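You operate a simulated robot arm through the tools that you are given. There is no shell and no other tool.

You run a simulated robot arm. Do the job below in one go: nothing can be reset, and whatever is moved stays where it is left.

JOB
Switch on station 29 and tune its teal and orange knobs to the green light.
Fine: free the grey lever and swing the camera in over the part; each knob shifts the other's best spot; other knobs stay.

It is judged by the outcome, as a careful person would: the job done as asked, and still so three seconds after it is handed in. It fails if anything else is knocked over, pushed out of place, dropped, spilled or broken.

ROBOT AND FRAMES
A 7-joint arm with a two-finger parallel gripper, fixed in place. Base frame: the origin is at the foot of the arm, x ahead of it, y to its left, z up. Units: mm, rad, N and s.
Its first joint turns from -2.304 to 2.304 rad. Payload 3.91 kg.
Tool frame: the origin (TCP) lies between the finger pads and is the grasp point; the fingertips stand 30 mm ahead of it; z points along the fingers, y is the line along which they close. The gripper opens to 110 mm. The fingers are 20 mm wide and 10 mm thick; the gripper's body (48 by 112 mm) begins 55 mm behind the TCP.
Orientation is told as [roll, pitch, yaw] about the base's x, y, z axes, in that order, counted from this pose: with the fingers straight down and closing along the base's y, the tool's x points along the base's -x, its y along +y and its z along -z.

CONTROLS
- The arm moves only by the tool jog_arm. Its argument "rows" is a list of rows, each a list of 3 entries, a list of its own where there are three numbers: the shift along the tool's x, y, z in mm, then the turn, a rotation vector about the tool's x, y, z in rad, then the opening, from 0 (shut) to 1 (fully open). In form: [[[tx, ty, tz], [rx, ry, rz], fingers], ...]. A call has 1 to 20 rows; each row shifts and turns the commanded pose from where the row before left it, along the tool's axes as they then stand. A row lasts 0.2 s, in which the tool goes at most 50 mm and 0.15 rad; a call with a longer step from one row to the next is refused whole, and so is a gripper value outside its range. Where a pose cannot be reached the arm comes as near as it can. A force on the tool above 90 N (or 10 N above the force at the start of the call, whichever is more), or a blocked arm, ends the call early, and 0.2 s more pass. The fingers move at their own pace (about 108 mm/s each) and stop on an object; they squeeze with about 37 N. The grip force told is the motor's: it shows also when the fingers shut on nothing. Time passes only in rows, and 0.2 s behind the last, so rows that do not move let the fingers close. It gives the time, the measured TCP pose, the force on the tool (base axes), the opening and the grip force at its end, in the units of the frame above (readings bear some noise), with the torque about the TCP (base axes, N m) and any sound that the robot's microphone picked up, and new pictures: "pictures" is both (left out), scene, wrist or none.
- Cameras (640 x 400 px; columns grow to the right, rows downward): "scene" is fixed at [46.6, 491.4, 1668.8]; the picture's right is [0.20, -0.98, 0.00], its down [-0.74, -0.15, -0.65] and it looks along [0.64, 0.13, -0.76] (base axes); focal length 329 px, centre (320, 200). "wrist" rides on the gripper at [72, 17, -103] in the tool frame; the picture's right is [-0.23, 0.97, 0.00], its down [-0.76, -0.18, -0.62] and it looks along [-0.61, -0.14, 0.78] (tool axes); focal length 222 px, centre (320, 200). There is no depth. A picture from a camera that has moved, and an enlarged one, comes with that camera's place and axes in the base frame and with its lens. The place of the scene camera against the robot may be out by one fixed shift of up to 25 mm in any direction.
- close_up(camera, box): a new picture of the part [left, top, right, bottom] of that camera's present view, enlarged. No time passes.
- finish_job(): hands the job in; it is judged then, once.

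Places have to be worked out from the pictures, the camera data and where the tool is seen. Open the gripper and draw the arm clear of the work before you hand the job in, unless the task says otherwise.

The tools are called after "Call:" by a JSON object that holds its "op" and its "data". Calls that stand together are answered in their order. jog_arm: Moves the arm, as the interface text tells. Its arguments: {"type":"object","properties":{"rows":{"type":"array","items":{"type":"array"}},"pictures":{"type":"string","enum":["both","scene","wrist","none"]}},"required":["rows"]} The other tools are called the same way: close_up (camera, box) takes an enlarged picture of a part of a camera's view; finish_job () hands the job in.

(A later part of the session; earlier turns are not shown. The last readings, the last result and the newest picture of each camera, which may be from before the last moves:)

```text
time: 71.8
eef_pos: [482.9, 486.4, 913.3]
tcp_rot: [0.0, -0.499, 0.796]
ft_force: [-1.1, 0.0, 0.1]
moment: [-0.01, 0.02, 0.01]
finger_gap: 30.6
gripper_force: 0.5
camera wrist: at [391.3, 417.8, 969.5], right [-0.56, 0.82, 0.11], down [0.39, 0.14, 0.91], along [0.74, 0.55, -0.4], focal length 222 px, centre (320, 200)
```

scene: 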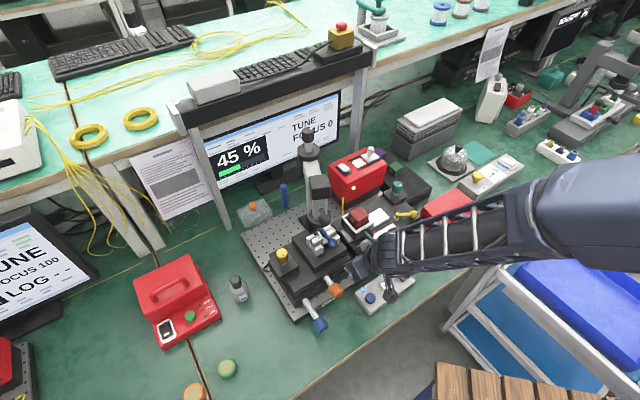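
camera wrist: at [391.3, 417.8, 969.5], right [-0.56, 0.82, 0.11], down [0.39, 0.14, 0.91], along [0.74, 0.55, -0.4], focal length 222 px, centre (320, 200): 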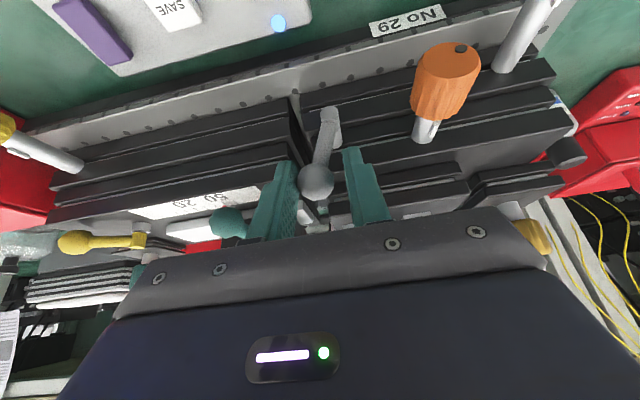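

The lever moves easily toward +b. I keep following its arc over the top.

Call:
{"op": "jog_arm", "data": {"rows": [[[0, 5, 0], [0, 0, 0], 0.28], [[0, 5, 0], [0, 0, 0], 0.28], [[0, 5, 0], [0, 0, 0], 0.28], [[0, 5, 0], [0, 0, 0], 0.28], [[0, 0, 0], [0, 0, 0], 0.28]], "pictures": "both"}}

Call:
{"op": "close_up", "data": {"camera": "wrist", "box": [240, 80, 400, 240]}}

```text
time: 73.0
eef_pos: [467.8, 500.7, 912.8]
tcp_rot: [-0.001, -0.498, 0.795]
ft_force: [0.6, 0.5, -0.4]
moment: [-0.01, 0.01, 0.01]
finger_gap: 30.9
gripper_force: 0.1
camera wrist: at [376.3, 431.5, 968.6], right [-0.56, 0.82, 0.11], down [0.39, 0.14, 0.91], along [0.74, 0.55, -0.4], focal length 222 px, centre (320, 200)
```

scene: 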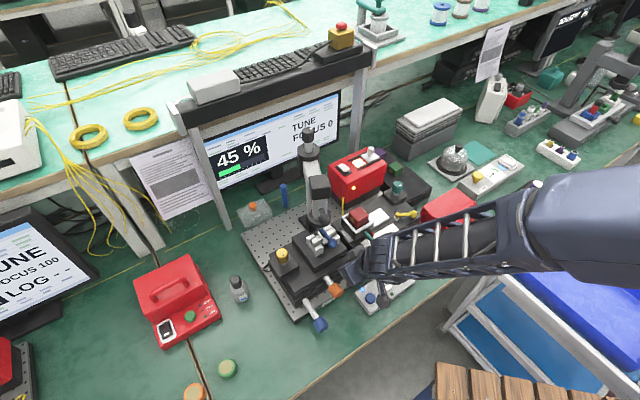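
wrist: 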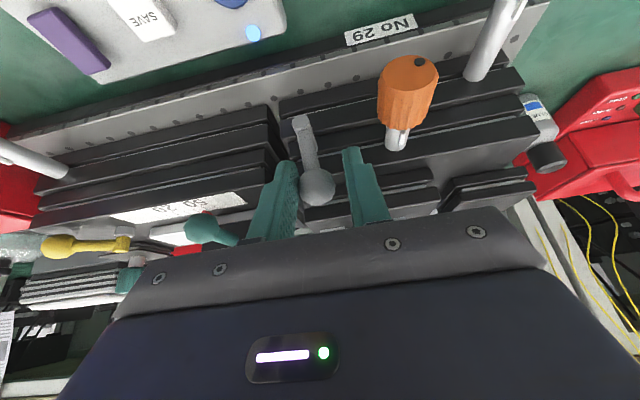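

```text
2.50 times, centred on (320, 160) of wrist
camera zoom: at [376.3, 431.5, 968.6], right [-0.56, 0.82, 0.11], down [0.39, 0.14, 0.91], along [0.74, 0.55, -0.4], focal length 555 px, centre (320, 300)
```

zoom: 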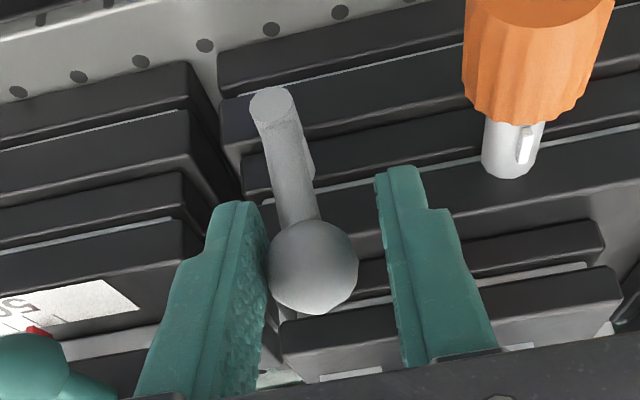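

It is past vertical now. I continue a little, lowering slightly, keeping clear of the orange knob.

Call:
{"op": "jog_arm", "data": {"rows": [[[0, 4, 0], [0, 0, 0], 0.22], [[0, 4, 0], [0, 0, 0], 0.22], [[0, 4, 0], [0, 0, 0], 0.22], [[0, 0, 0], [0, 0, 0], 0.22]], "pictures": "wrist"}}

Call:
{"op": "close_up", "data": {"camera": "wrist", "box": [240, 80, 400, 240]}}

```text
time: 74.0
eef_pos: [460.5, 509.5, 911.6]
tcp_rot: [0.001, -0.501, 0.796]
ft_force: [1.4, -4.5, 8.8]
moment: [-0.52, -0.1, -0.15]
finger_gap: 27.1
gripper_force: 22.7
camera wrist: at [367.8, 440.0, 968.4], right [-0.56, 0.82, 0.11], down [0.39, 0.14, 0.91], along [0.74, 0.55, -0.4], focal length 222 px, centre (320, 200)
```

wrist: 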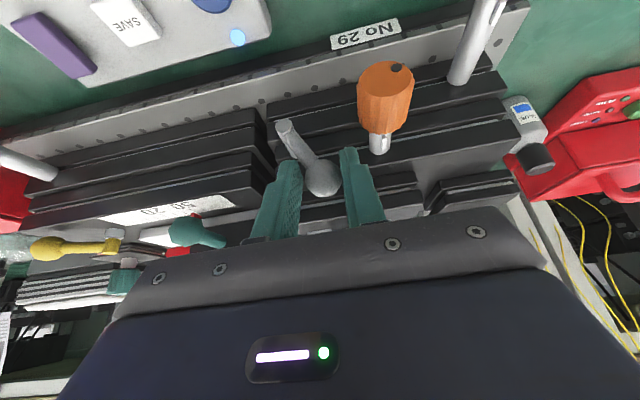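

```text
2.50 times, centred on (320, 160) of wrist
camera zoom: at [367.8, 440.0, 968.4], right [-0.56, 0.82, 0.11], down [0.39, 0.14, 0.91], along [0.74, 0.55, -0.4], focal length 555 px, centre (320, 300)
```

zoom: 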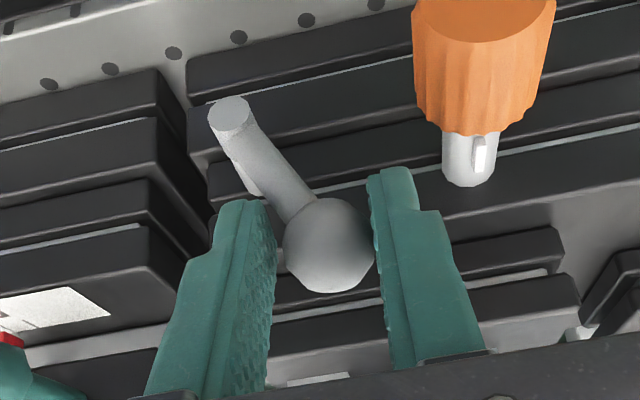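

The lever has gone over to the +b side (past centre) and touches both fingers. I open the fingers and look where it rests.

Call:
{"op": "jog_arm", "data": {"rows": [[[0, 0, 0], [0, 0, 0], 0.36], [[0, 0, 0], [0, 0, 0], 0.36], [[0, 0, 0], [0, 0, 0], 0.36]], "pictures": "both"}}

Call:
{"op": "close_up", "data": {"camera": "wrist", "box": [240, 80, 400, 240]}}

Call:
{"op": "close_up", "data": {"camera": "scene", "box": [200, 80, 360, 180]}}

```text
time: 74.8
eef_pos: [459.3, 508.6, 913.7]
tcp_rot: [0.0, -0.5, 0.797]
ft_force: [-0.2, -0.1, -0.1]
moment: [0.02, -0.03, 0.01]
finger_gap: 39.9
gripper_force: 0.1
camera wrist: at [368.0, 439.8, 968.2], right [-0.56, 0.82, 0.11], down [0.39, 0.14, 0.91], along [0.74, 0.55, -0.4], focal length 222 px, centre (320, 200)
```

scene: 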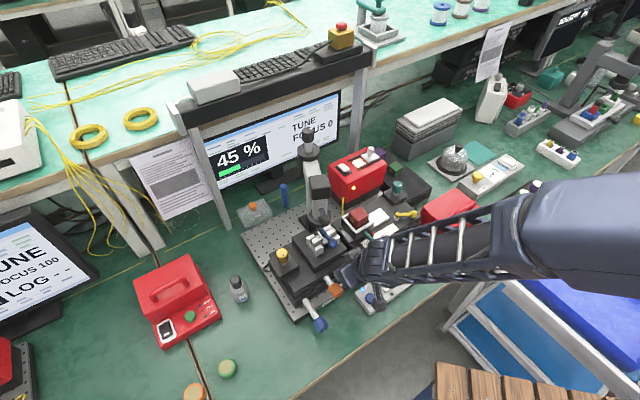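
wrist: 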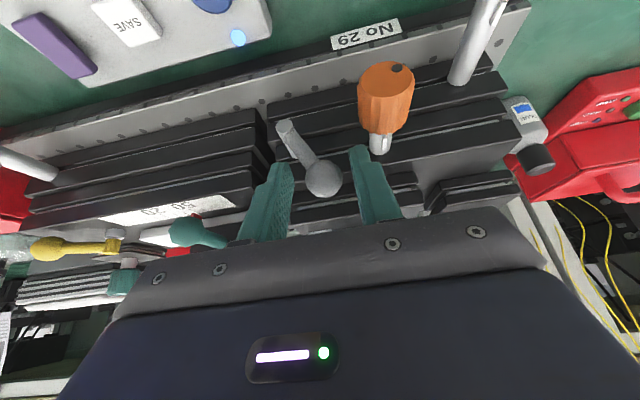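

```text
2.50 times, centred on (320, 160) of wrist
camera zoom: at [368.0, 439.8, 968.2], right [-0.56, 0.82, 0.11], down [0.39, 0.14, 0.91], along [0.74, 0.55, -0.4], focal length 555 px, centre (320, 300)
```

zoom: 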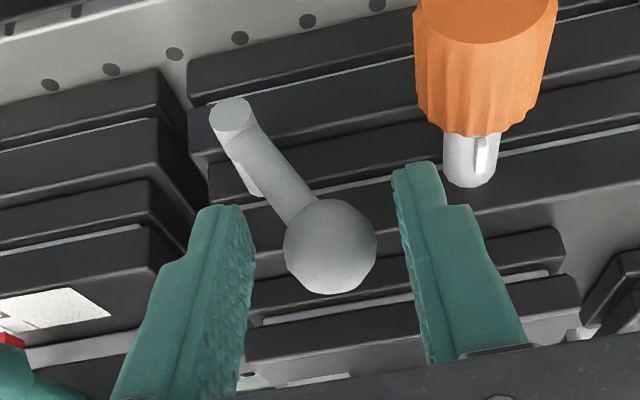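

```text
4.00 times, centred on (280, 130) of scene
camera zoom: at [46.6, 491.4, 1668.8], right [0.2, -0.98, 0.0], down [-0.74, -0.15, -0.65], along [0.64, 0.13, -0.76], focal length 1316 px, centre (480, 480)
```

zoom: 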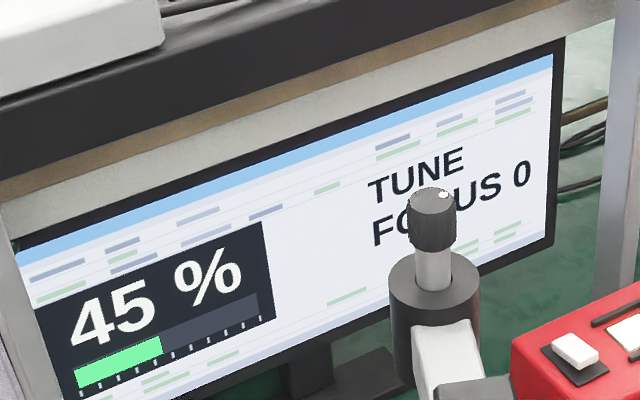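

The lever stays where it's put, now leaning about 30° to the +b side. I raise slightly to clear the orange knob and press on to see if this is its end position.

Call:
{"op": "jog_arm", "data": {"rows": [[[-5.7, 0, -10.5], [0, 0, 0], 0.36], [[0, 3, 0], [0, 0, 0], 0.26], [[0, 3, 0], [0, 0, 0], 0.26], [[0, 3, 0], [0, 0, 0], 0.26], [[0, 3, 0], [0, 0, 0], 0.26], [[0, 0, 0], [0, 0, 0], 0.26]], "pictures": "wrist"}}

Call:
{"op": "close_up", "data": {"camera": "wrist", "box": [240, 80, 400, 240]}}

```text
time: 76.2
eef_pos: [452.2, 517.3, 924.2]
tcp_rot: [-0.002, -0.5, 0.793]
ft_force: [7.6, -16.2, -0.1]
moment: [-0.46, -0.19, -0.25]
finger_gap: 37.1
gripper_force: 8.1
camera wrist: at [359.9, 447.8, 979.6], right [-0.55, 0.83, 0.11], down [0.39, 0.14, 0.91], along [0.74, 0.55, -0.4], focal length 222 px, centre (320, 200)
```

wrist: 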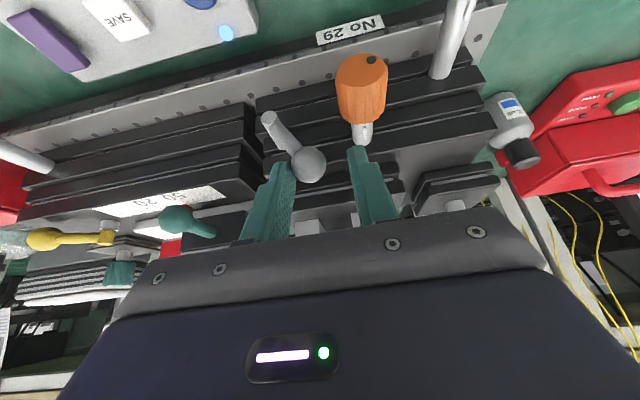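

```text
2.50 times, centred on (320, 160) of wrist
camera zoom: at [359.9, 447.8, 979.6], right [-0.55, 0.83, 0.11], down [0.39, 0.14, 0.91], along [0.74, 0.55, -0.4], focal length 555 px, centre (320, 300)
```

zoom: 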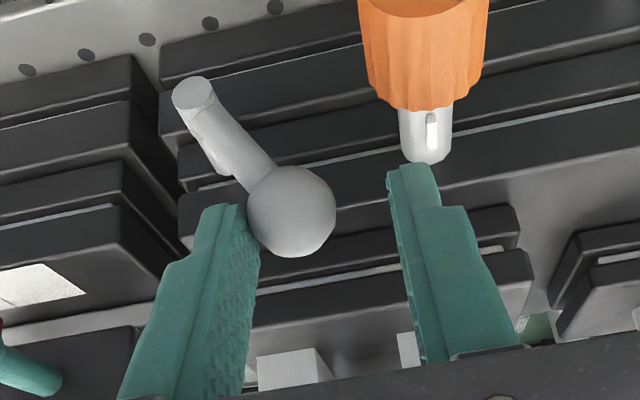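

That is the lever's end stop (18 N), so it is fully over to the free side. I back off and withdraw to look at the whole station.

Call:
{"op": "jog_arm", "data": {"rows": [[[0, -8, 0], [0, 0, 0], 0.45], [[0, 0, 0], [0, 0, 0], 0.45], [[0, 0, -40], [0, 0, 0], 0.45], [[0, 0, -40], [0, 0, 0], 0.45], [[0, 0, -40], [0, 0, 0], 0.45], [[0, -30, -30], [0, 0, 0], 0.45], [[0, 0, 0], [0, 0, 0], 0]], "pictures": "both"}}

Call:
{"op": "close_up", "data": {"camera": "wrist", "box": [160, 0, 480, 200]}}

Call:
{"op": "close_up", "data": {"camera": "scene", "box": [200, 80, 360, 180]}}

```text
time: 77.8
eef_pos: [427.7, 440.0, 1056.3]
tcp_rot: [-0.002, -0.498, 0.796]
ft_force: [-0.5, 0.7, 0.1]
moment: [0.02, 0.0, -0.02]
finger_gap: 0.0
gripper_force: 34.5
camera wrist: at [336.7, 370.0, 1112.1], right [-0.56, 0.82, 0.11], down [0.39, 0.14, 0.91], along [0.74, 0.55, -0.4], focal length 222 px, centre (320, 200)
```

scene: 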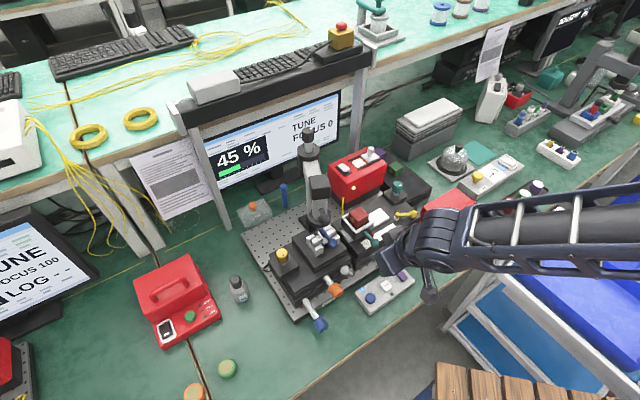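
wrist: 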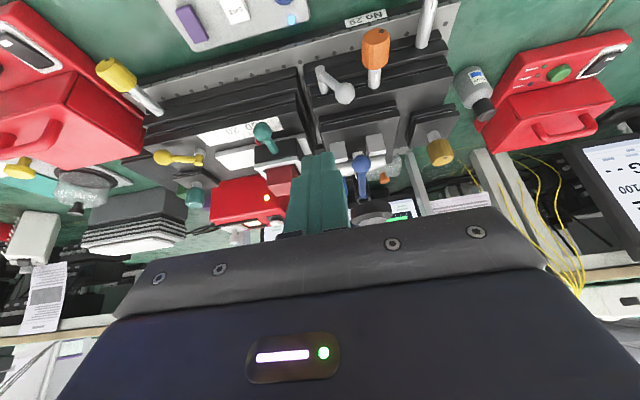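

```text
2.00 times, centred on (320, 100) of wrist
camera zoom: at [336.7, 370.0, 1112.1], right [-0.56, 0.82, 0.11], down [0.39, 0.14, 0.91], along [0.74, 0.55, -0.4], focal length 444 px, centre (320, 400)
```

zoom: 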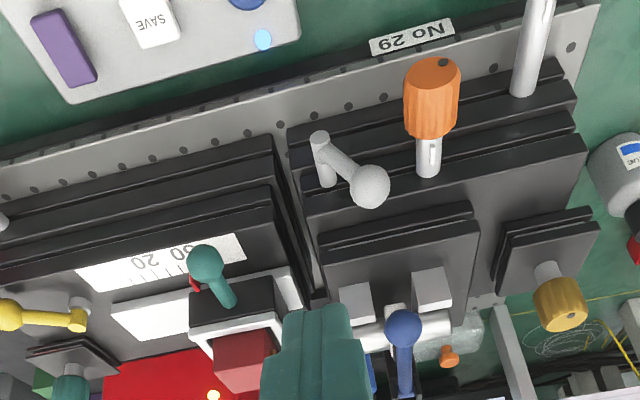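

```text
4.00 times, centred on (280, 130) of scene
camera zoom: at [46.6, 491.4, 1668.8], right [0.2, -0.98, 0.0], down [-0.74, -0.15, -0.65], along [0.64, 0.13, -0.76], focal length 1316 px, centre (480, 480)
```

zoom: 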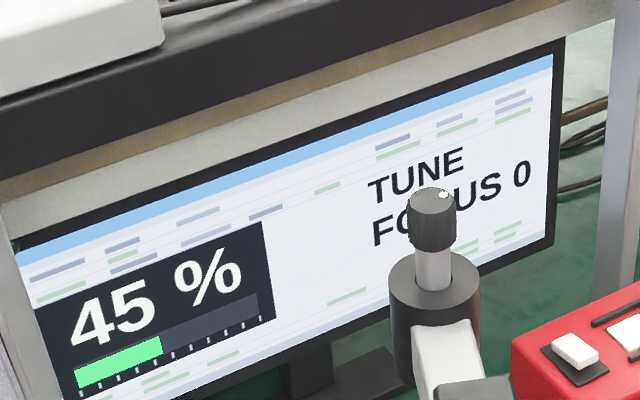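

Readings are unchanged, as expected before turning knobs. I go to the teal knob next (top at about (763, 403, 917)) to test its effect.

Call:
{"op": "jog_arm", "data": {"rows": [[[-21.5, 0, -39.5], [0, 0, 0], 0.4], [[-21.5, 0, -39.5], [0, 0, 0], 0.4], [[0, 0, 0], [0, 0.125, 0], 0.4], [[0, 0, 0], [0, 0.125, 0], 0.4], [[0, 0, 0], [0, 0.125, 0], 0.4], [[0, 0, 0], [0, 0.125, 0], 0.4], [[0, 0, 0], [0, 0, 0.15], 0.4], [[0, 0, 0], [0, 0, 0.15], 0.4], [[-34.6, -24, 0], [0, 0, 0], 0.4], [[-34.6, -24, 0], [0, 0, 0], 0.4], [[-34.6, -24, 0], [0, 0, 0], 0.4], [[-34.6, -24, 0], [0, 0, 0], 0.4], [[-34.6, -24, 0], [0, 0, 0], 0.4], [[-34.6, -24, 0], [0, 0, 0], 0.4], [[-34.6, -24, 0], [0, 0, 0], 0.4], [[-34.6, -24, 0], [0, 0, 0], 0.4], [[0, 0, 40], [0, 0, 0], 0.4], [[0, 0, 40], [0, 0, 0], 0.4], [[0, 0, 0], [0, 0, 0], 0.4]]}}

Call:
{"op": "close_up", "data": {"camera": "wrist", "box": [240, 80, 400, 240]}}

```text
time: 81.8
eef_pos: [761.3, 401.5, 1065.5]
tcp_rot: [0.0, 0.0, 0.496]
ft_force: [-0.7, 0.8, 0.2]
moment: [0.01, 0.0, 0.01]
finger_gap: 43.7
gripper_force: 0.0
camera wrist: at [689.1, 381.5, 1169.2], right [-0.26, 0.96, 0.0], down [0.75, 0.21, 0.62], along [0.6, 0.16, -0.78], focal length 222 px, centre (320, 200)
```

scene: 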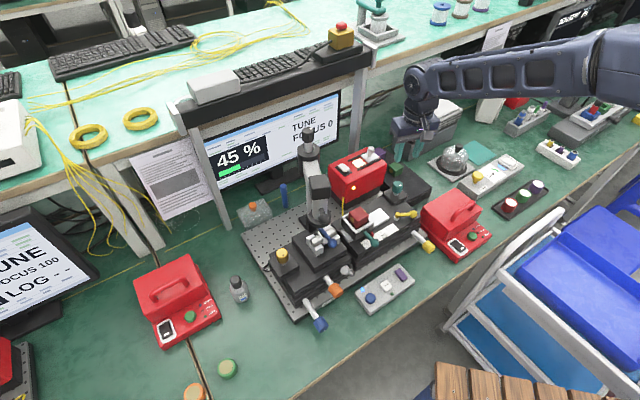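
wrist: 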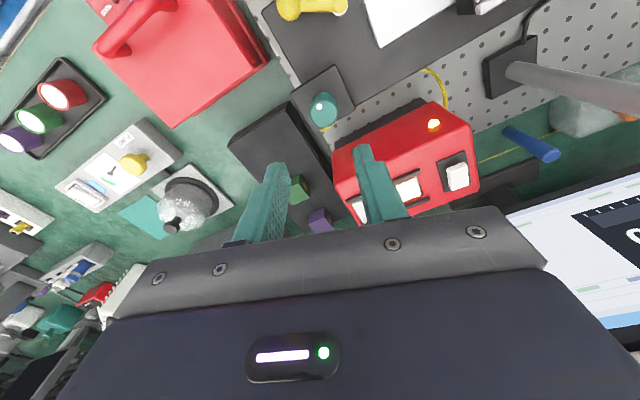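

```text
2.50 times, centred on (320, 160) of wrist
camera zoom: at [689.1, 381.5, 1169.2], right [-0.26, 0.96, 0.0], down [0.75, 0.21, 0.62], along [0.6, 0.16, -0.78], focal length 555 px, centre (320, 300)
```

zoom: 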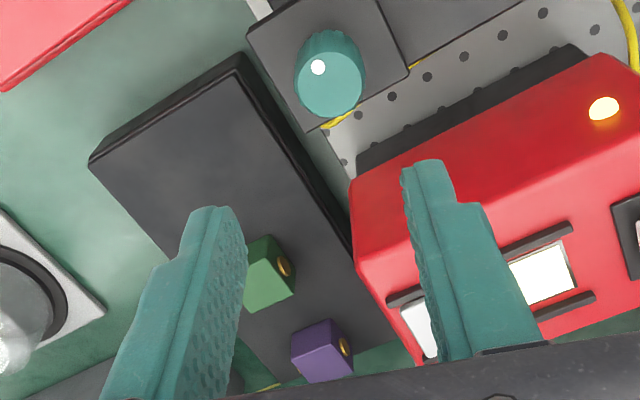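

Knob top refined to about (764, 406). I correct the position and descend around it with a modest opening (the lamp corner is ~35 mm away).

Call:
{"op": "jog_arm", "data": {"rows": [[[-4.5, 3.1, 0], [0, 0, 0], 0.36], [[0, 0, 40], [0, 0, 0], 0.36], [[0, 0, 40], [0, 0, 0], 0.36], [[0, 0, 30], [0, 0, 0], 0.36], [[0, 0, 0], [0, 0, 0], 0.36]], "pictures": "both"}}

Call:
{"op": "close_up", "data": {"camera": "wrist", "box": [240, 80, 400, 240]}}

Call:
{"op": "close_up", "data": {"camera": "scene", "box": [360, 120, 456, 220]}}

```text
time: 83.0
eef_pos: [764.9, 406.7, 956.5]
tcp_rot: [0.0, -0.001, 0.496]
ft_force: [-0.2, -1.3, 0.9]
moment: [-0.03, 0.0, -0.02]
finger_gap: 39.6
gripper_force: 0.1
camera wrist: at [692.8, 386.6, 1060.5], right [-0.26, 0.96, 0.0], down [0.75, 0.21, 0.62], along [0.6, 0.16, -0.78], focal length 222 px, centre (320, 200)
```

scene: 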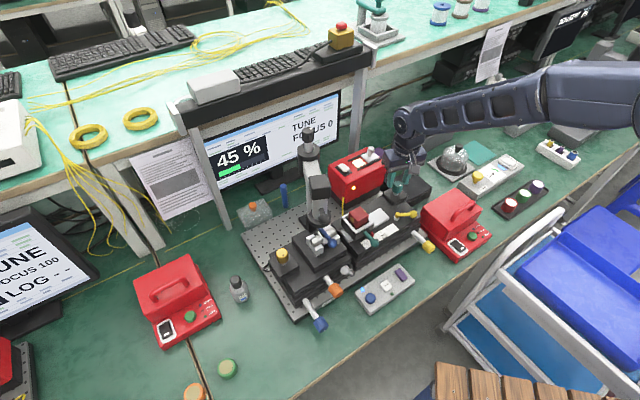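
wrist: 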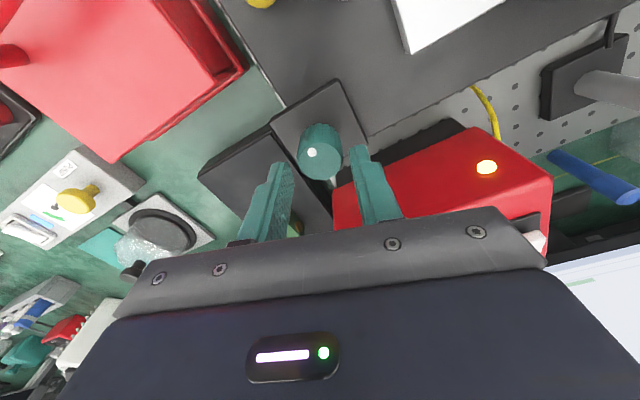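

```text
2.50 times, centred on (320, 160) of wrist
camera zoom: at [692.8, 386.6, 1060.5], right [-0.26, 0.96, 0.0], down [0.75, 0.21, 0.62], along [0.6, 0.16, -0.78], focal length 555 px, centre (320, 300)
```

zoom: 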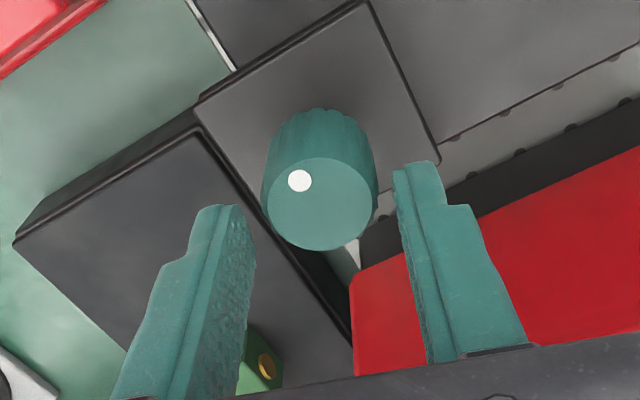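

```text
4.00 times, centred on (408, 170) of scene
camera zoom: at [46.6, 491.4, 1668.8], right [0.2, -0.98, 0.0], down [-0.74, -0.15, -0.65], along [0.64, 0.13, -0.76], focal length 1316 px, centre (-32, 320)
```

zoom: 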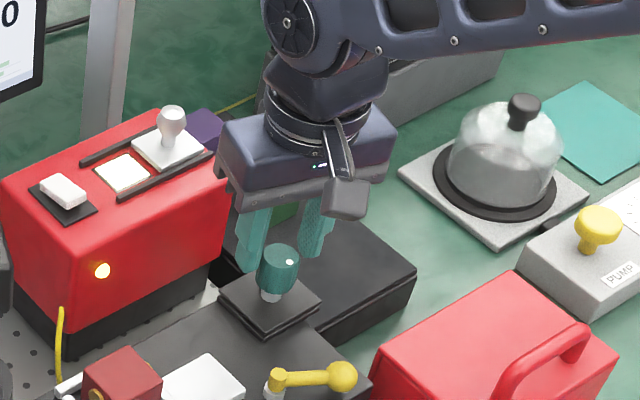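

Knob is centred, ~36 mm ahead of the TCP. I descend 32 mm and close on it.

Call:
{"op": "jog_arm", "data": {"rows": [[[-3, 0, 16], [0, 0, 0], 0.36], [[0, 0, 16], [0, 0, 0], 0.36], [[0, 0, 0], [0, 0, 0], 0.1], [[0, 0, 0], [0, 0, 0], 0.1], [[0, 0, 0], [0, 0, 0], 0.1]], "pictures": "both"}}

Call:
{"op": "close_up", "data": {"camera": "wrist", "box": [240, 80, 400, 240]}}

Call:
{"op": "close_up", "data": {"camera": "scene", "box": [200, 80, 360, 180]}}

```text
time: 84.2
eef_pos: [766.6, 408.0, 926.1]
tcp_rot: [-0.002, 0.002, 0.495]
ft_force: [-2.5, 13.2, 1.3]
moment: [0.27, -0.04, -0.11]
finger_gap: 29.7
gripper_force: 45.2
camera wrist: at [694.1, 389.0, 1029.3], right [-0.26, 0.96, 0.0], down [0.75, 0.21, 0.62], along [0.6, 0.16, -0.78], focal length 222 px, centre (320, 200)
```

scene: 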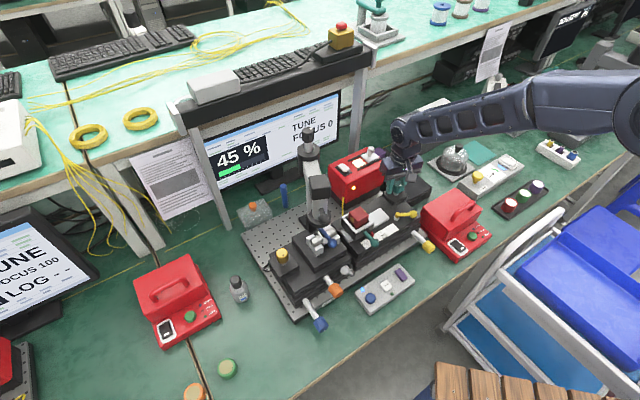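
wrist: 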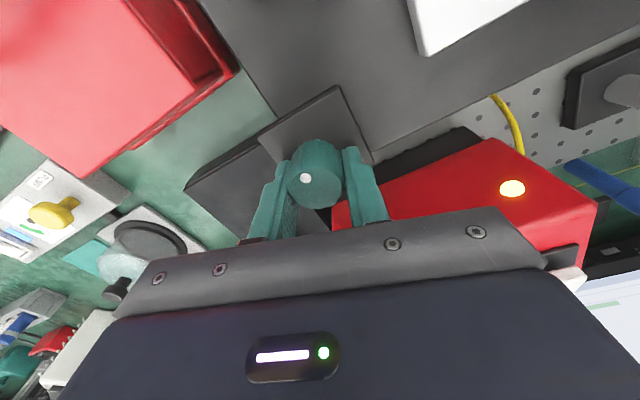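

```text
2.50 times, centred on (320, 160) of wrist
camera zoom: at [694.1, 389.0, 1029.3], right [-0.26, 0.96, 0.0], down [0.75, 0.21, 0.62], along [0.6, 0.16, -0.78], focal length 555 px, centre (320, 300)
```

zoom: 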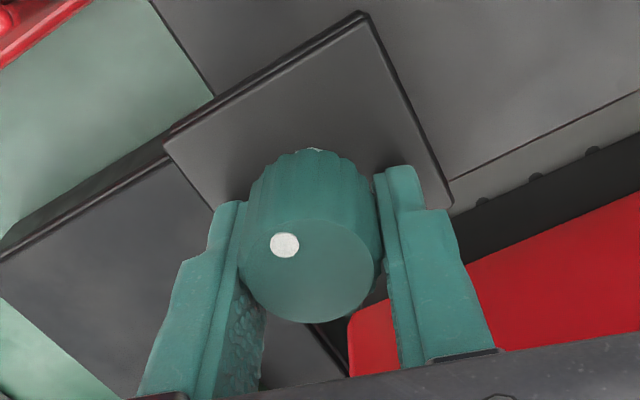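

```text
4.00 times, centred on (280, 130) of scene
camera zoom: at [46.6, 491.4, 1668.8], right [0.2, -0.98, 0.0], down [-0.74, -0.15, -0.65], along [0.64, 0.13, -0.76], focal length 1316 px, centre (480, 480)
```

zoom: 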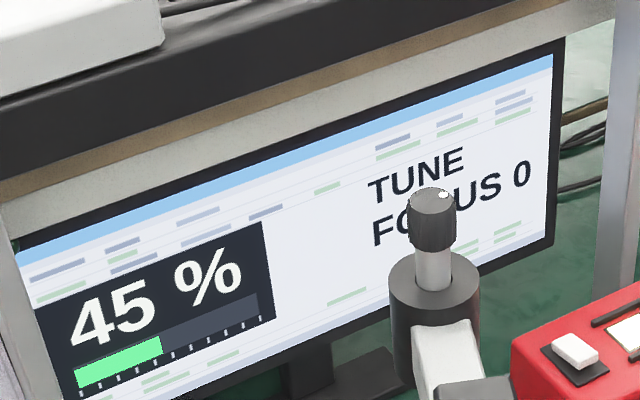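

Gripped at 29.7 mm. I ease 1 mm sideways to relieve the load and turn by 0.3 rad to see the effect on the reading.

Call:
{"op": "jog_arm", "data": {"rows": [[[0, 1, 0], [0, 0, 0], 0.1], [[0, 0, 0], [0, 0, 0.15], 0.1], [[0, 0, 0], [0, 0, 0.15], 0.1], [[0, 0, 0], [0, 0, 0], 0.1]], "pictures": "wrist"}}

Call:
{"op": "close_up", "data": {"camera": "scene", "box": [200, 80, 360, 180]}}

```text
time: 85.2
eef_pos: [766.1, 407.1, 925.6]
tcp_rot: [-0.002, 0.001, 0.193]
ft_force: [-6.9, -25.4, 13.0]
moment: [-0.11, 0.45, 0.23]
finger_gap: 29.7
gripper_force: 45.2
camera wrist: at [692.6, 409.1, 1029.3], right [0.04, 1.0, 0.0], down [0.78, -0.03, 0.62], along [0.62, -0.03, -0.78], focal length 222 px, centre (320, 200)
```

wrist: 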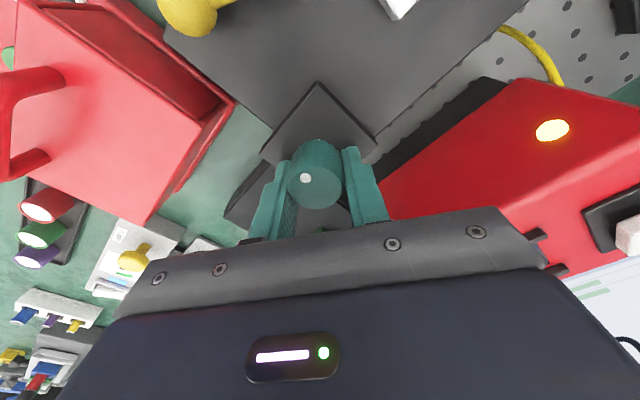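

```text
4.00 times, centred on (280, 130) of scene
camera zoom: at [46.6, 491.4, 1668.8], right [0.2, -0.98, 0.0], down [-0.74, -0.15, -0.65], along [0.64, 0.13, -0.76], focal length 1316 px, centre (480, 480)
```

zoom: 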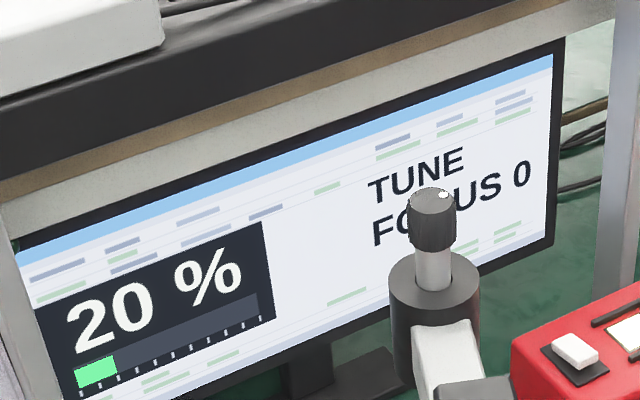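

Turning clockwise drops it from 45 % to 20 %, so the other direction is right. I turn back past the start in steps.

Call:
{"op": "jog_arm", "data": {"rows": [[[0, -0.6, 0], [0, 0, -0.15], 0.1], [[0, 0, 0], [0, 0, -0.15], 0.1], [[0, 0, 0], [0, 0, -0.15], 0.1], [[0, 0, 0], [0, 0, 0], 0.1]], "pictures": "none"}}

Call:
{"op": "close_up", "data": {"camera": "scene", "box": [200, 80, 360, 180]}}

Call:
{"op": "jog_arm", "data": {"rows": [[[0, 0, 0], [0, 0, -0.15], 0.1], [[0, 0, 0], [0, 0, 0], 0.1]], "pictures": "none"}}

Call:
{"op": "close_up", "data": {"camera": "scene", "box": [200, 80, 360, 180]}}

```text
time: 86.2
eef_pos: [765.5, 410.5, 926.0]
tcp_rot: [0.0, -0.001, 0.646]
ft_force: [-6.2, -6.3, 26.6]
moment: [-0.54, 0.65, 0.0]
finger_gap: 29.9
gripper_force: 45.1
```

```text
4.00 times, centred on (280, 130) of scene
camera zoom: at [46.6, 491.4, 1668.8], right [0.2, -0.98, 0.0], down [-0.74, -0.15, -0.65], along [0.64, 0.13, -0.76], focal length 1316 px, centre (480, 480)
```

zoom: 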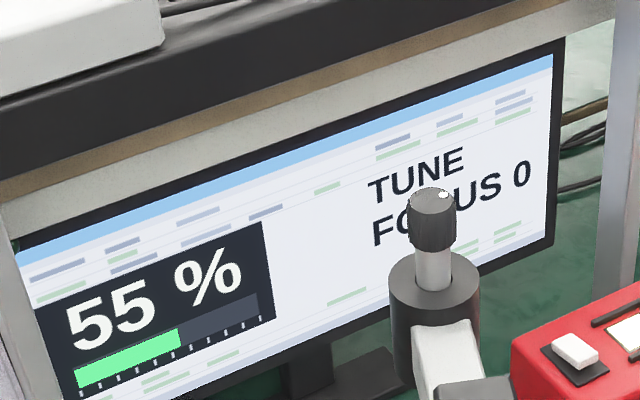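

```text
time: 86.8
eef_pos: [764.0, 411.5, 925.4]
tcp_rot: [-0.001, -0.001, 0.797]
ft_force: [-15.3, 15.8, 26.3]
moment: [0.32, -0.15, -0.23]
finger_gap: 29.8
gripper_force: 45.3
```

```text
4.00 times, centred on (280, 130) of scene
camera zoom: at [46.6, 491.4, 1668.8], right [0.2, -0.98, 0.0], down [-0.74, -0.15, -0.65], along [0.64, 0.13, -0.76], focal length 1316 px, centre (480, 480)
```

zoom: 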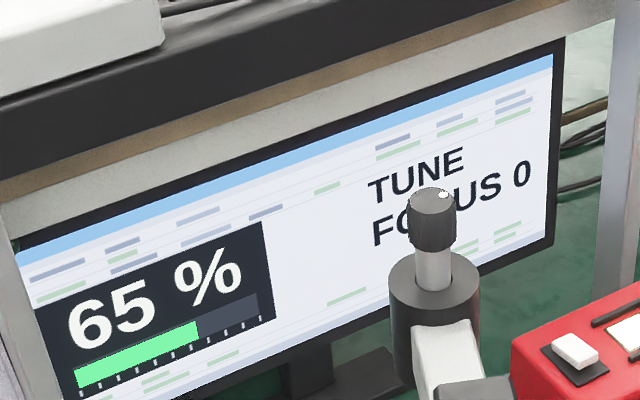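

65 % and rising. I relieve the side load slightly and continue in 0.15 rad steps.

Call:
{"op": "jog_arm", "data": {"rows": [[[0, 0.6, -0.6], [0, 0, -0.15], 0.1], [[0, 0, 0], [0, 0, 0], 0.1]], "pictures": "none"}}

Call:
{"op": "close_up", "data": {"camera": "scene", "box": [200, 80, 360, 180]}}

Call:
{"op": "jog_arm", "data": {"rows": [[[0, 0, 0], [0, 0, -0.15], 0.1], [[0, 0, 0], [0, 0, 0], 0.1]], "pictures": "none"}}

Call:
{"op": "close_up", "data": {"camera": "scene", "box": [200, 80, 360, 180]}}

```text
time: 87.4
eef_pos: [764.5, 412.7, 925.9]
tcp_rot: [0.002, 0.0, 0.948]
ft_force: [-24.1, 39.9, 17.5]
moment: [0.57, -0.22, -0.38]
finger_gap: 29.8
gripper_force: 44.8
```

```text
4.00 times, centred on (280, 130) of scene
camera zoom: at [46.6, 491.4, 1668.8], right [0.2, -0.98, 0.0], down [-0.74, -0.15, -0.65], along [0.64, 0.13, -0.76], focal length 1316 px, centre (480, 480)
```

zoom: 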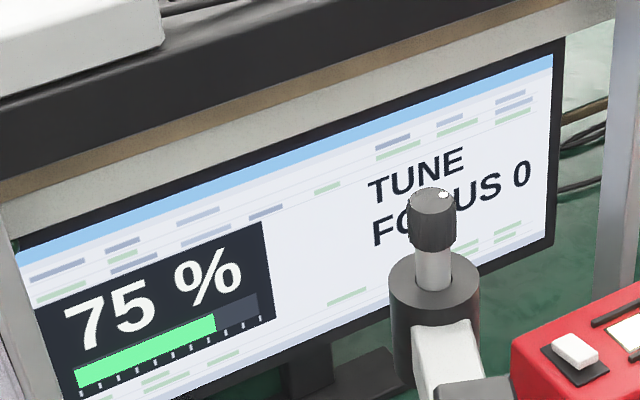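

```text
time: 88.0
eef_pos: [761.4, 413.4, 925.9]
tcp_rot: [0.002, 0.0, 1.102]
ft_force: [-43.2, 39.2, 18.6]
moment: [0.54, -0.14, -0.53]
finger_gap: 29.7
gripper_force: 45.4
```

```text
4.00 times, centred on (280, 130) of scene
camera zoom: at [46.6, 491.4, 1668.8], right [0.2, -0.98, 0.0], down [-0.74, -0.15, -0.65], along [0.64, 0.13, -0.76], focal length 1316 px, centre (480, 480)
```

zoom: 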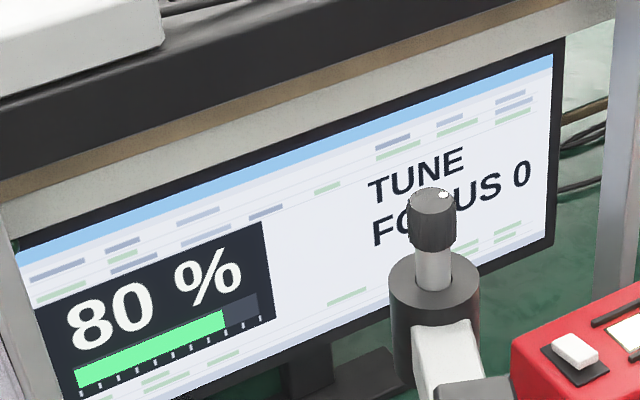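

80 %. The side load shows my grip is ~3 mm off along the finger width; I shift 1.7 mm to relieve it, then continue turning.

Call:
{"op": "jog_arm", "data": {"rows": [[[-0.5, 1.7, 0], [0, 0, 0], 0.1], [[0, 0, 0], [0, 0, -0.1], 0.1], [[0, 0, 0], [0, 0, 0], 0.1]], "pictures": "none"}}

Call:
{"op": "close_up", "data": {"camera": "scene", "box": [200, 80, 360, 180]}}

Call:
{"op": "jog_arm", "data": {"rows": [[[-0.3, 0.4, 0], [0, 0, -0.1], 0.1], [[0, 0, 0], [0, 0, 0], 0.1]], "pictures": "none"}}

Call:
{"op": "close_up", "data": {"camera": "scene", "box": [200, 80, 360, 180]}}

```text
time: 88.8
eef_pos: [761.1, 412.9, 925.1]
tcp_rot: [0.0, 0.0, 1.199]
ft_force: [-48.0, 30.9, 19.4]
moment: [-0.96, 0.62, -0.57]
finger_gap: 29.6
gripper_force: 45.0
```

```text
4.00 times, centred on (280, 130) of scene
camera zoom: at [46.6, 491.4, 1668.8], right [0.2, -0.98, 0.0], down [-0.74, -0.15, -0.65], along [0.64, 0.13, -0.76], focal length 1316 px, centre (480, 480)
```

zoom: 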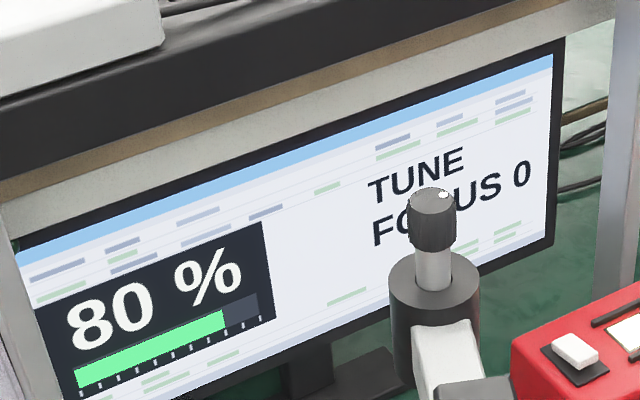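

```text
time: 89.4
eef_pos: [760.9, 413.8, 924.6]
tcp_rot: [0.002, -0.001, 1.301]
ft_force: [-66.1, 16.3, 19.6]
moment: [0.32, 0.15, -0.63]
finger_gap: 29.7
gripper_force: 45.1
```

```text
4.00 times, centred on (280, 130) of scene
camera zoom: at [46.6, 491.4, 1668.8], right [0.2, -0.98, 0.0], down [-0.74, -0.15, -0.65], along [0.64, 0.13, -0.76], focal length 1316 px, centre (480, 480)
```

zoom: 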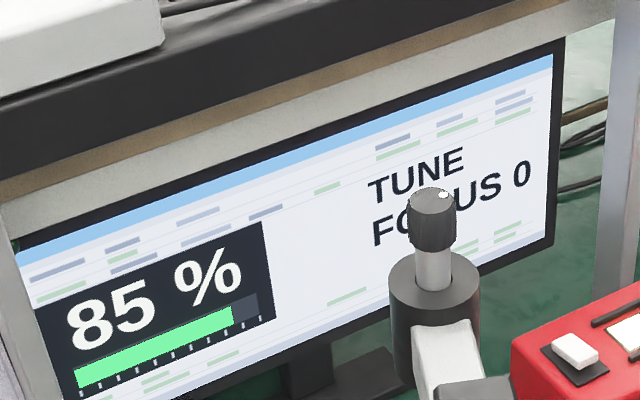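

85 % but the side force has grown to 66 N, so I check the grip visually before going on.

Call:
{"op": "close_up", "data": {"camera": "wrist", "box": [240, 80, 400, 240]}}

Call:
{"op": "close_up", "data": {"camera": "scene", "box": [360, 120, 456, 220]}}

```text
2.50 times, centred on (320, 160) of wrist
camera zoom: at [724.9, 348.1, 1028.9], right [-0.88, 0.48, 0.0], down [0.38, 0.69, 0.62], along [0.3, 0.55, -0.78], focal length 555 px, centre (320, 300)
```

zoom: 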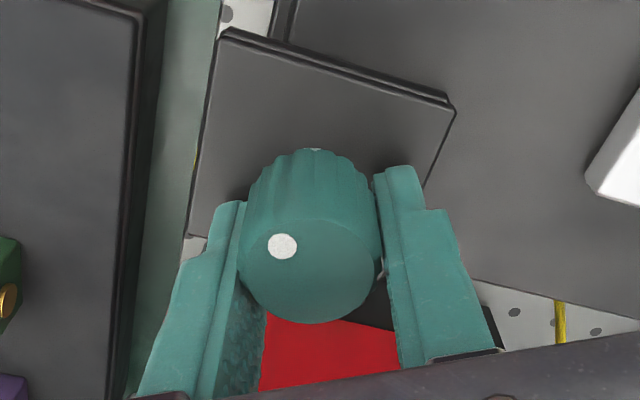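

```text
4.00 times, centred on (408, 170) of scene
camera zoom: at [46.6, 491.4, 1668.8], right [0.2, -0.98, 0.0], down [-0.74, -0.15, -0.65], along [0.64, 0.13, -0.76], focal length 1316 px, centre (-32, 320)
```

zoom: 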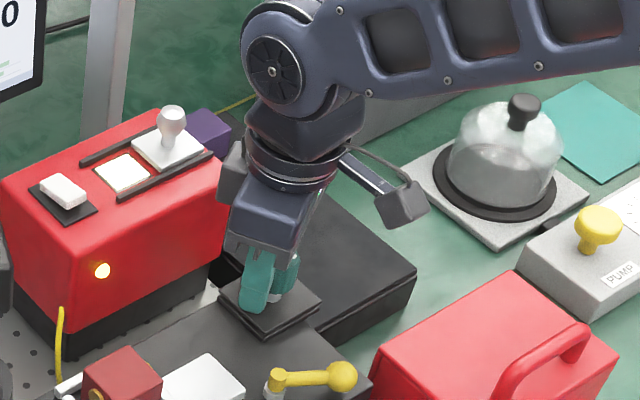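

The knob sits ~7 mm off along the finger width, which explains the load. I open, re-centre by 7.5 mm, rotate the hand back a bit and regrip.

Call:
{"op": "jog_arm", "data": {"rows": [[[0, 0, 0], [0, 0, 0], 0.36], [[0, 0, 0], [0, 0, 0], 0.36], [[7.5, 0, 0], [0, 0, 0], 0.36], [[0, 0, 0], [0, 0, 0.15], 0.36], [[0, 0, 0], [0, 0, 0.15], 0.36], [[0, 0, 0], [0, 0, 0.15], 0.36], [[0, 0, 0], [0, 0, 0], 0.36]], "pictures": "wrist"}}

Call:
{"op": "close_up", "data": {"camera": "wrist", "box": [240, 80, 400, 240]}}

Call:
{"op": "close_up", "data": {"camera": "scene", "box": [200, 80, 360, 180]}}

```text
time: 91.0
eef_pos: [763.5, 402.8, 924.1]
tcp_rot: [0.001, 0.0, 0.844]
ft_force: [-7.3, -5.7, 9.1]
moment: [0.07, 0.33, 0.18]
finger_gap: 40.6
gripper_force: 1.1
camera wrist: at [702.7, 359.7, 1028.4], right [-0.58, 0.82, 0.0], down [0.64, 0.45, 0.62], along [0.51, 0.36, -0.78], focal length 222 px, centre (320, 200)
```

wrist: 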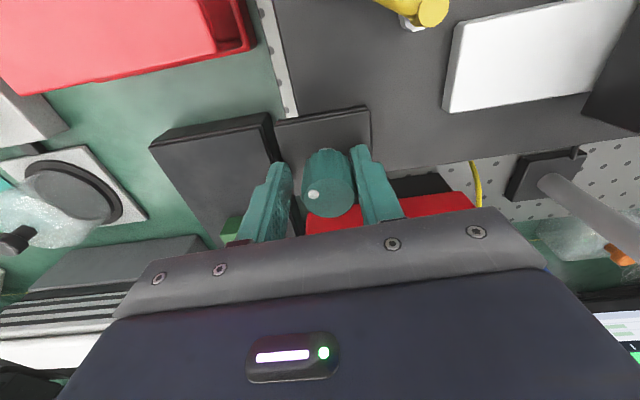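

```text
2.50 times, centred on (320, 160) of wrist
camera zoom: at [702.7, 359.7, 1028.4], right [-0.58, 0.82, 0.0], down [0.64, 0.45, 0.62], along [0.51, 0.36, -0.78], focal length 555 px, centre (320, 300)
```

zoom: 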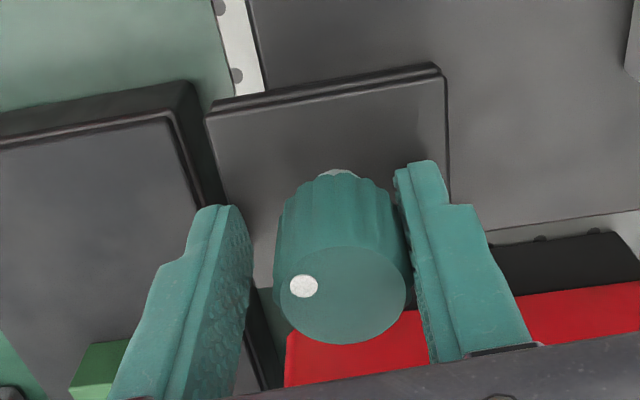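

```text
4.00 times, centred on (280, 130) of scene
camera zoom: at [46.6, 491.4, 1668.8], right [0.2, -0.98, 0.0], down [-0.74, -0.15, -0.65], along [0.64, 0.13, -0.76], focal length 1316 px, centre (480, 480)
```

zoom: 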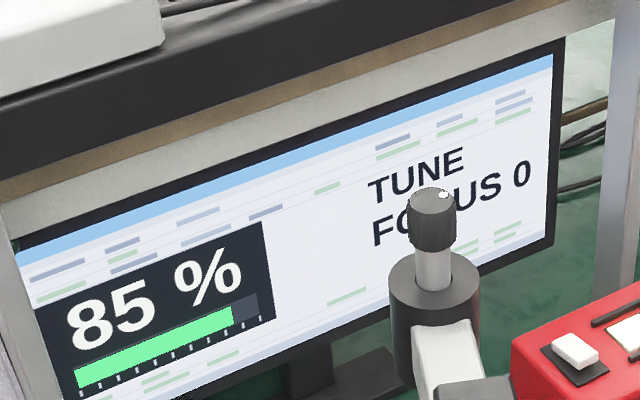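

The knob axis computes to about (762.5, 408); I shift onto it and regrip.

Call:
{"op": "jog_arm", "data": {"rows": [[[-3, 4.3, 0], [0, 0, 0], 0.36], [[0, 0, 0], [0, 0, 0], 0.36], [[0, 0, 0], [0, 0, 0], 0.1], [[0, 0, 0], [0, 0, 0], 0.1], [[0, 0, 0], [0, 0, 0], 0.1]], "pictures": "wrist"}}

Call:
{"op": "close_up", "data": {"camera": "wrist", "box": [240, 80, 400, 240]}}

Call:
{"op": "jog_arm", "data": {"rows": [[[0, 0, 0], [0, 0, -0.1], 0.1], [[0, 0, 0], [0, 0, 0], 0.1]], "pictures": "none"}}

Call:
{"op": "close_up", "data": {"camera": "scene", "box": [200, 80, 360, 180]}}

```text
time: 92.2
eef_pos: [762.7, 409.6, 925.6]
tcp_rot: [-0.001, 0.001, 0.845]
ft_force: [-7.8, 6.6, -6.4]
moment: [0.82, -0.52, -0.1]
finger_gap: 29.7
gripper_force: 45.2
camera wrist: at [701.8, 366.3, 1028.6], right [-0.58, 0.82, 0.0], down [0.64, 0.45, 0.62], along [0.51, 0.36, -0.78], focal length 222 px, centre (320, 200)
```

wrist: 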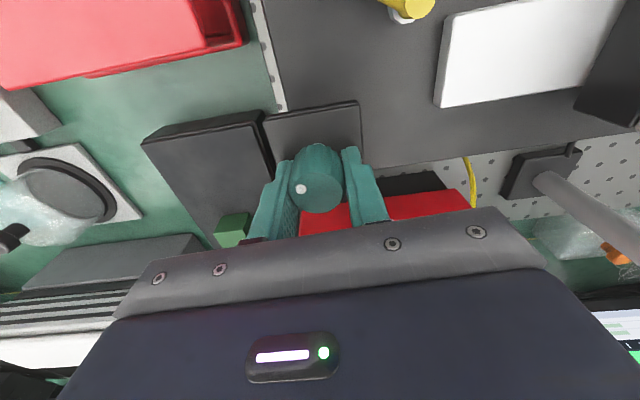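

```text
2.50 times, centred on (320, 160) of wrist
camera zoom: at [701.8, 366.3, 1028.6], right [-0.58, 0.82, 0.0], down [0.64, 0.45, 0.62], along [0.51, 0.36, -0.78], focal length 555 px, centre (320, 300)
```

zoom: 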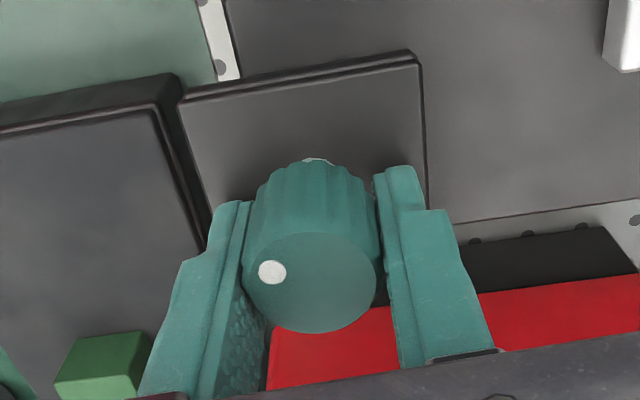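

```text
time: 92.8
eef_pos: [761.9, 410.6, 926.5]
tcp_rot: [0.0, 0.001, 0.947]
ft_force: [-7.3, 14.7, 2.0]
moment: [-0.92, 0.91, -0.13]
finger_gap: 29.7
gripper_force: 45.1
```

```text
4.00 times, centred on (280, 130) of scene
camera zoom: at [46.6, 491.4, 1668.8], right [0.2, -0.98, 0.0], down [-0.74, -0.15, -0.65], along [0.64, 0.13, -0.76], focal length 1316 px, centre (480, 480)
```

zoom: 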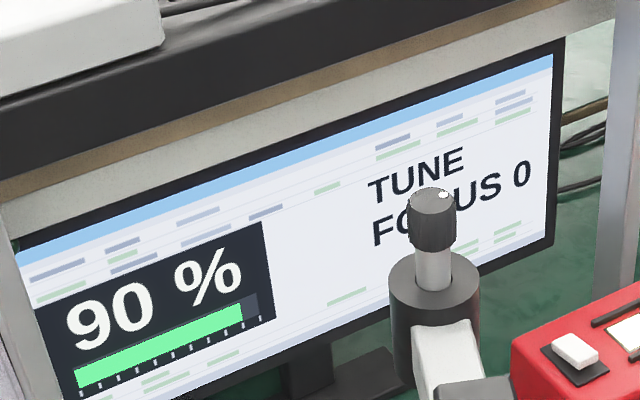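

Low forces now, and 90 %. I continue in 0.1 rad steps.

Call:
{"op": "jog_arm", "data": {"rows": [[[0, 0, 0], [0, 0, -0.1], 0.1], [[0, 0, 0], [0, 0, 0], 0.1]], "pictures": "none"}}

Call:
{"op": "close_up", "data": {"camera": "scene", "box": [200, 80, 360, 180]}}

Call:
{"op": "jog_arm", "data": {"rows": [[[0, 0, 0], [0, 0, -0.1], 0.1], [[0, 0, 0], [0, 0, 0], 0.1]], "pictures": "none"}}

Call:
{"op": "close_up", "data": {"camera": "scene", "box": [200, 80, 360, 180]}}

Call:
{"op": "jog_arm", "data": {"rows": [[[0, 0, 0], [0, 0, -0.1], 0.1], [[0, 0, 0], [0, 0, 0], 0.1]], "pictures": "none"}}

Call:
{"op": "close_up", "data": {"camera": "scene", "box": [200, 80, 360, 180]}}

```text
time: 93.4
eef_pos: [761.2, 409.7, 926.3]
tcp_rot: [-0.001, 0.001, 1.049]
ft_force: [-18.2, 22.3, 2.2]
moment: [0.11, 0.38, -0.19]
finger_gap: 29.7
gripper_force: 44.7
```

```text
4.00 times, centred on (280, 130) of scene
camera zoom: at [46.6, 491.4, 1668.8], right [0.2, -0.98, 0.0], down [-0.74, -0.15, -0.65], along [0.64, 0.13, -0.76], focal length 1316 px, centre (480, 480)
```

zoom: 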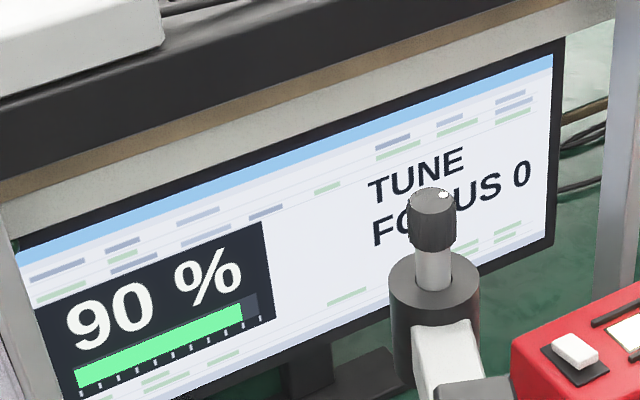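

```text
time: 94.0
eef_pos: [761.0, 409.4, 925.4]
tcp_rot: [0.0, -0.001, 1.147]
ft_force: [-27.2, 23.9, 5.3]
moment: [1.08, -0.19, -0.25]
finger_gap: 29.6
gripper_force: 45.2
```

```text
4.00 times, centred on (280, 130) of scene
camera zoom: at [46.6, 491.4, 1668.8], right [0.2, -0.98, 0.0], down [-0.74, -0.15, -0.65], along [0.64, 0.13, -0.76], focal length 1316 px, centre (480, 480)
```

zoom: 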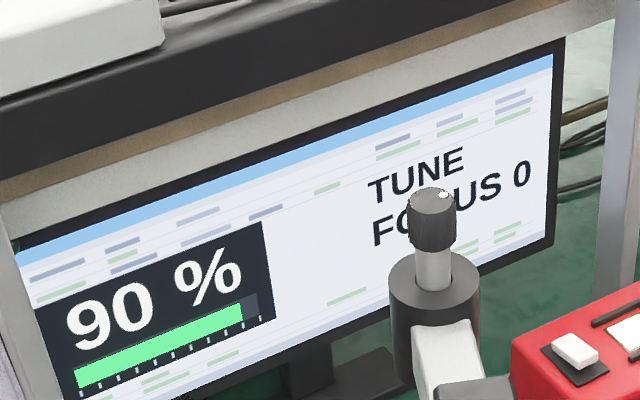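

```text
time: 94.6
eef_pos: [760.3, 410.5, 925.8]
tcp_rot: [0.001, 0.0, 1.249]
ft_force: [-41.0, 25.7, 8.3]
moment: [0.52, 0.04, -0.34]
finger_gap: 30.0
gripper_force: 45.2
```

```text
4.00 times, centred on (280, 130) of scene
camera zoom: at [46.6, 491.4, 1668.8], right [0.2, -0.98, 0.0], down [-0.74, -0.15, -0.65], along [0.64, 0.13, -0.76], focal length 1316 px, centre (480, 480)
```

zoom: 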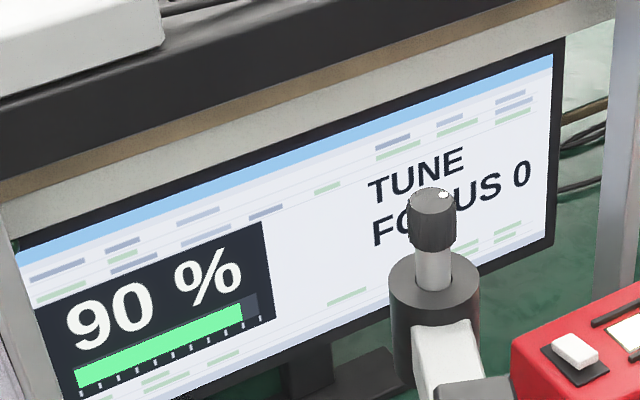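

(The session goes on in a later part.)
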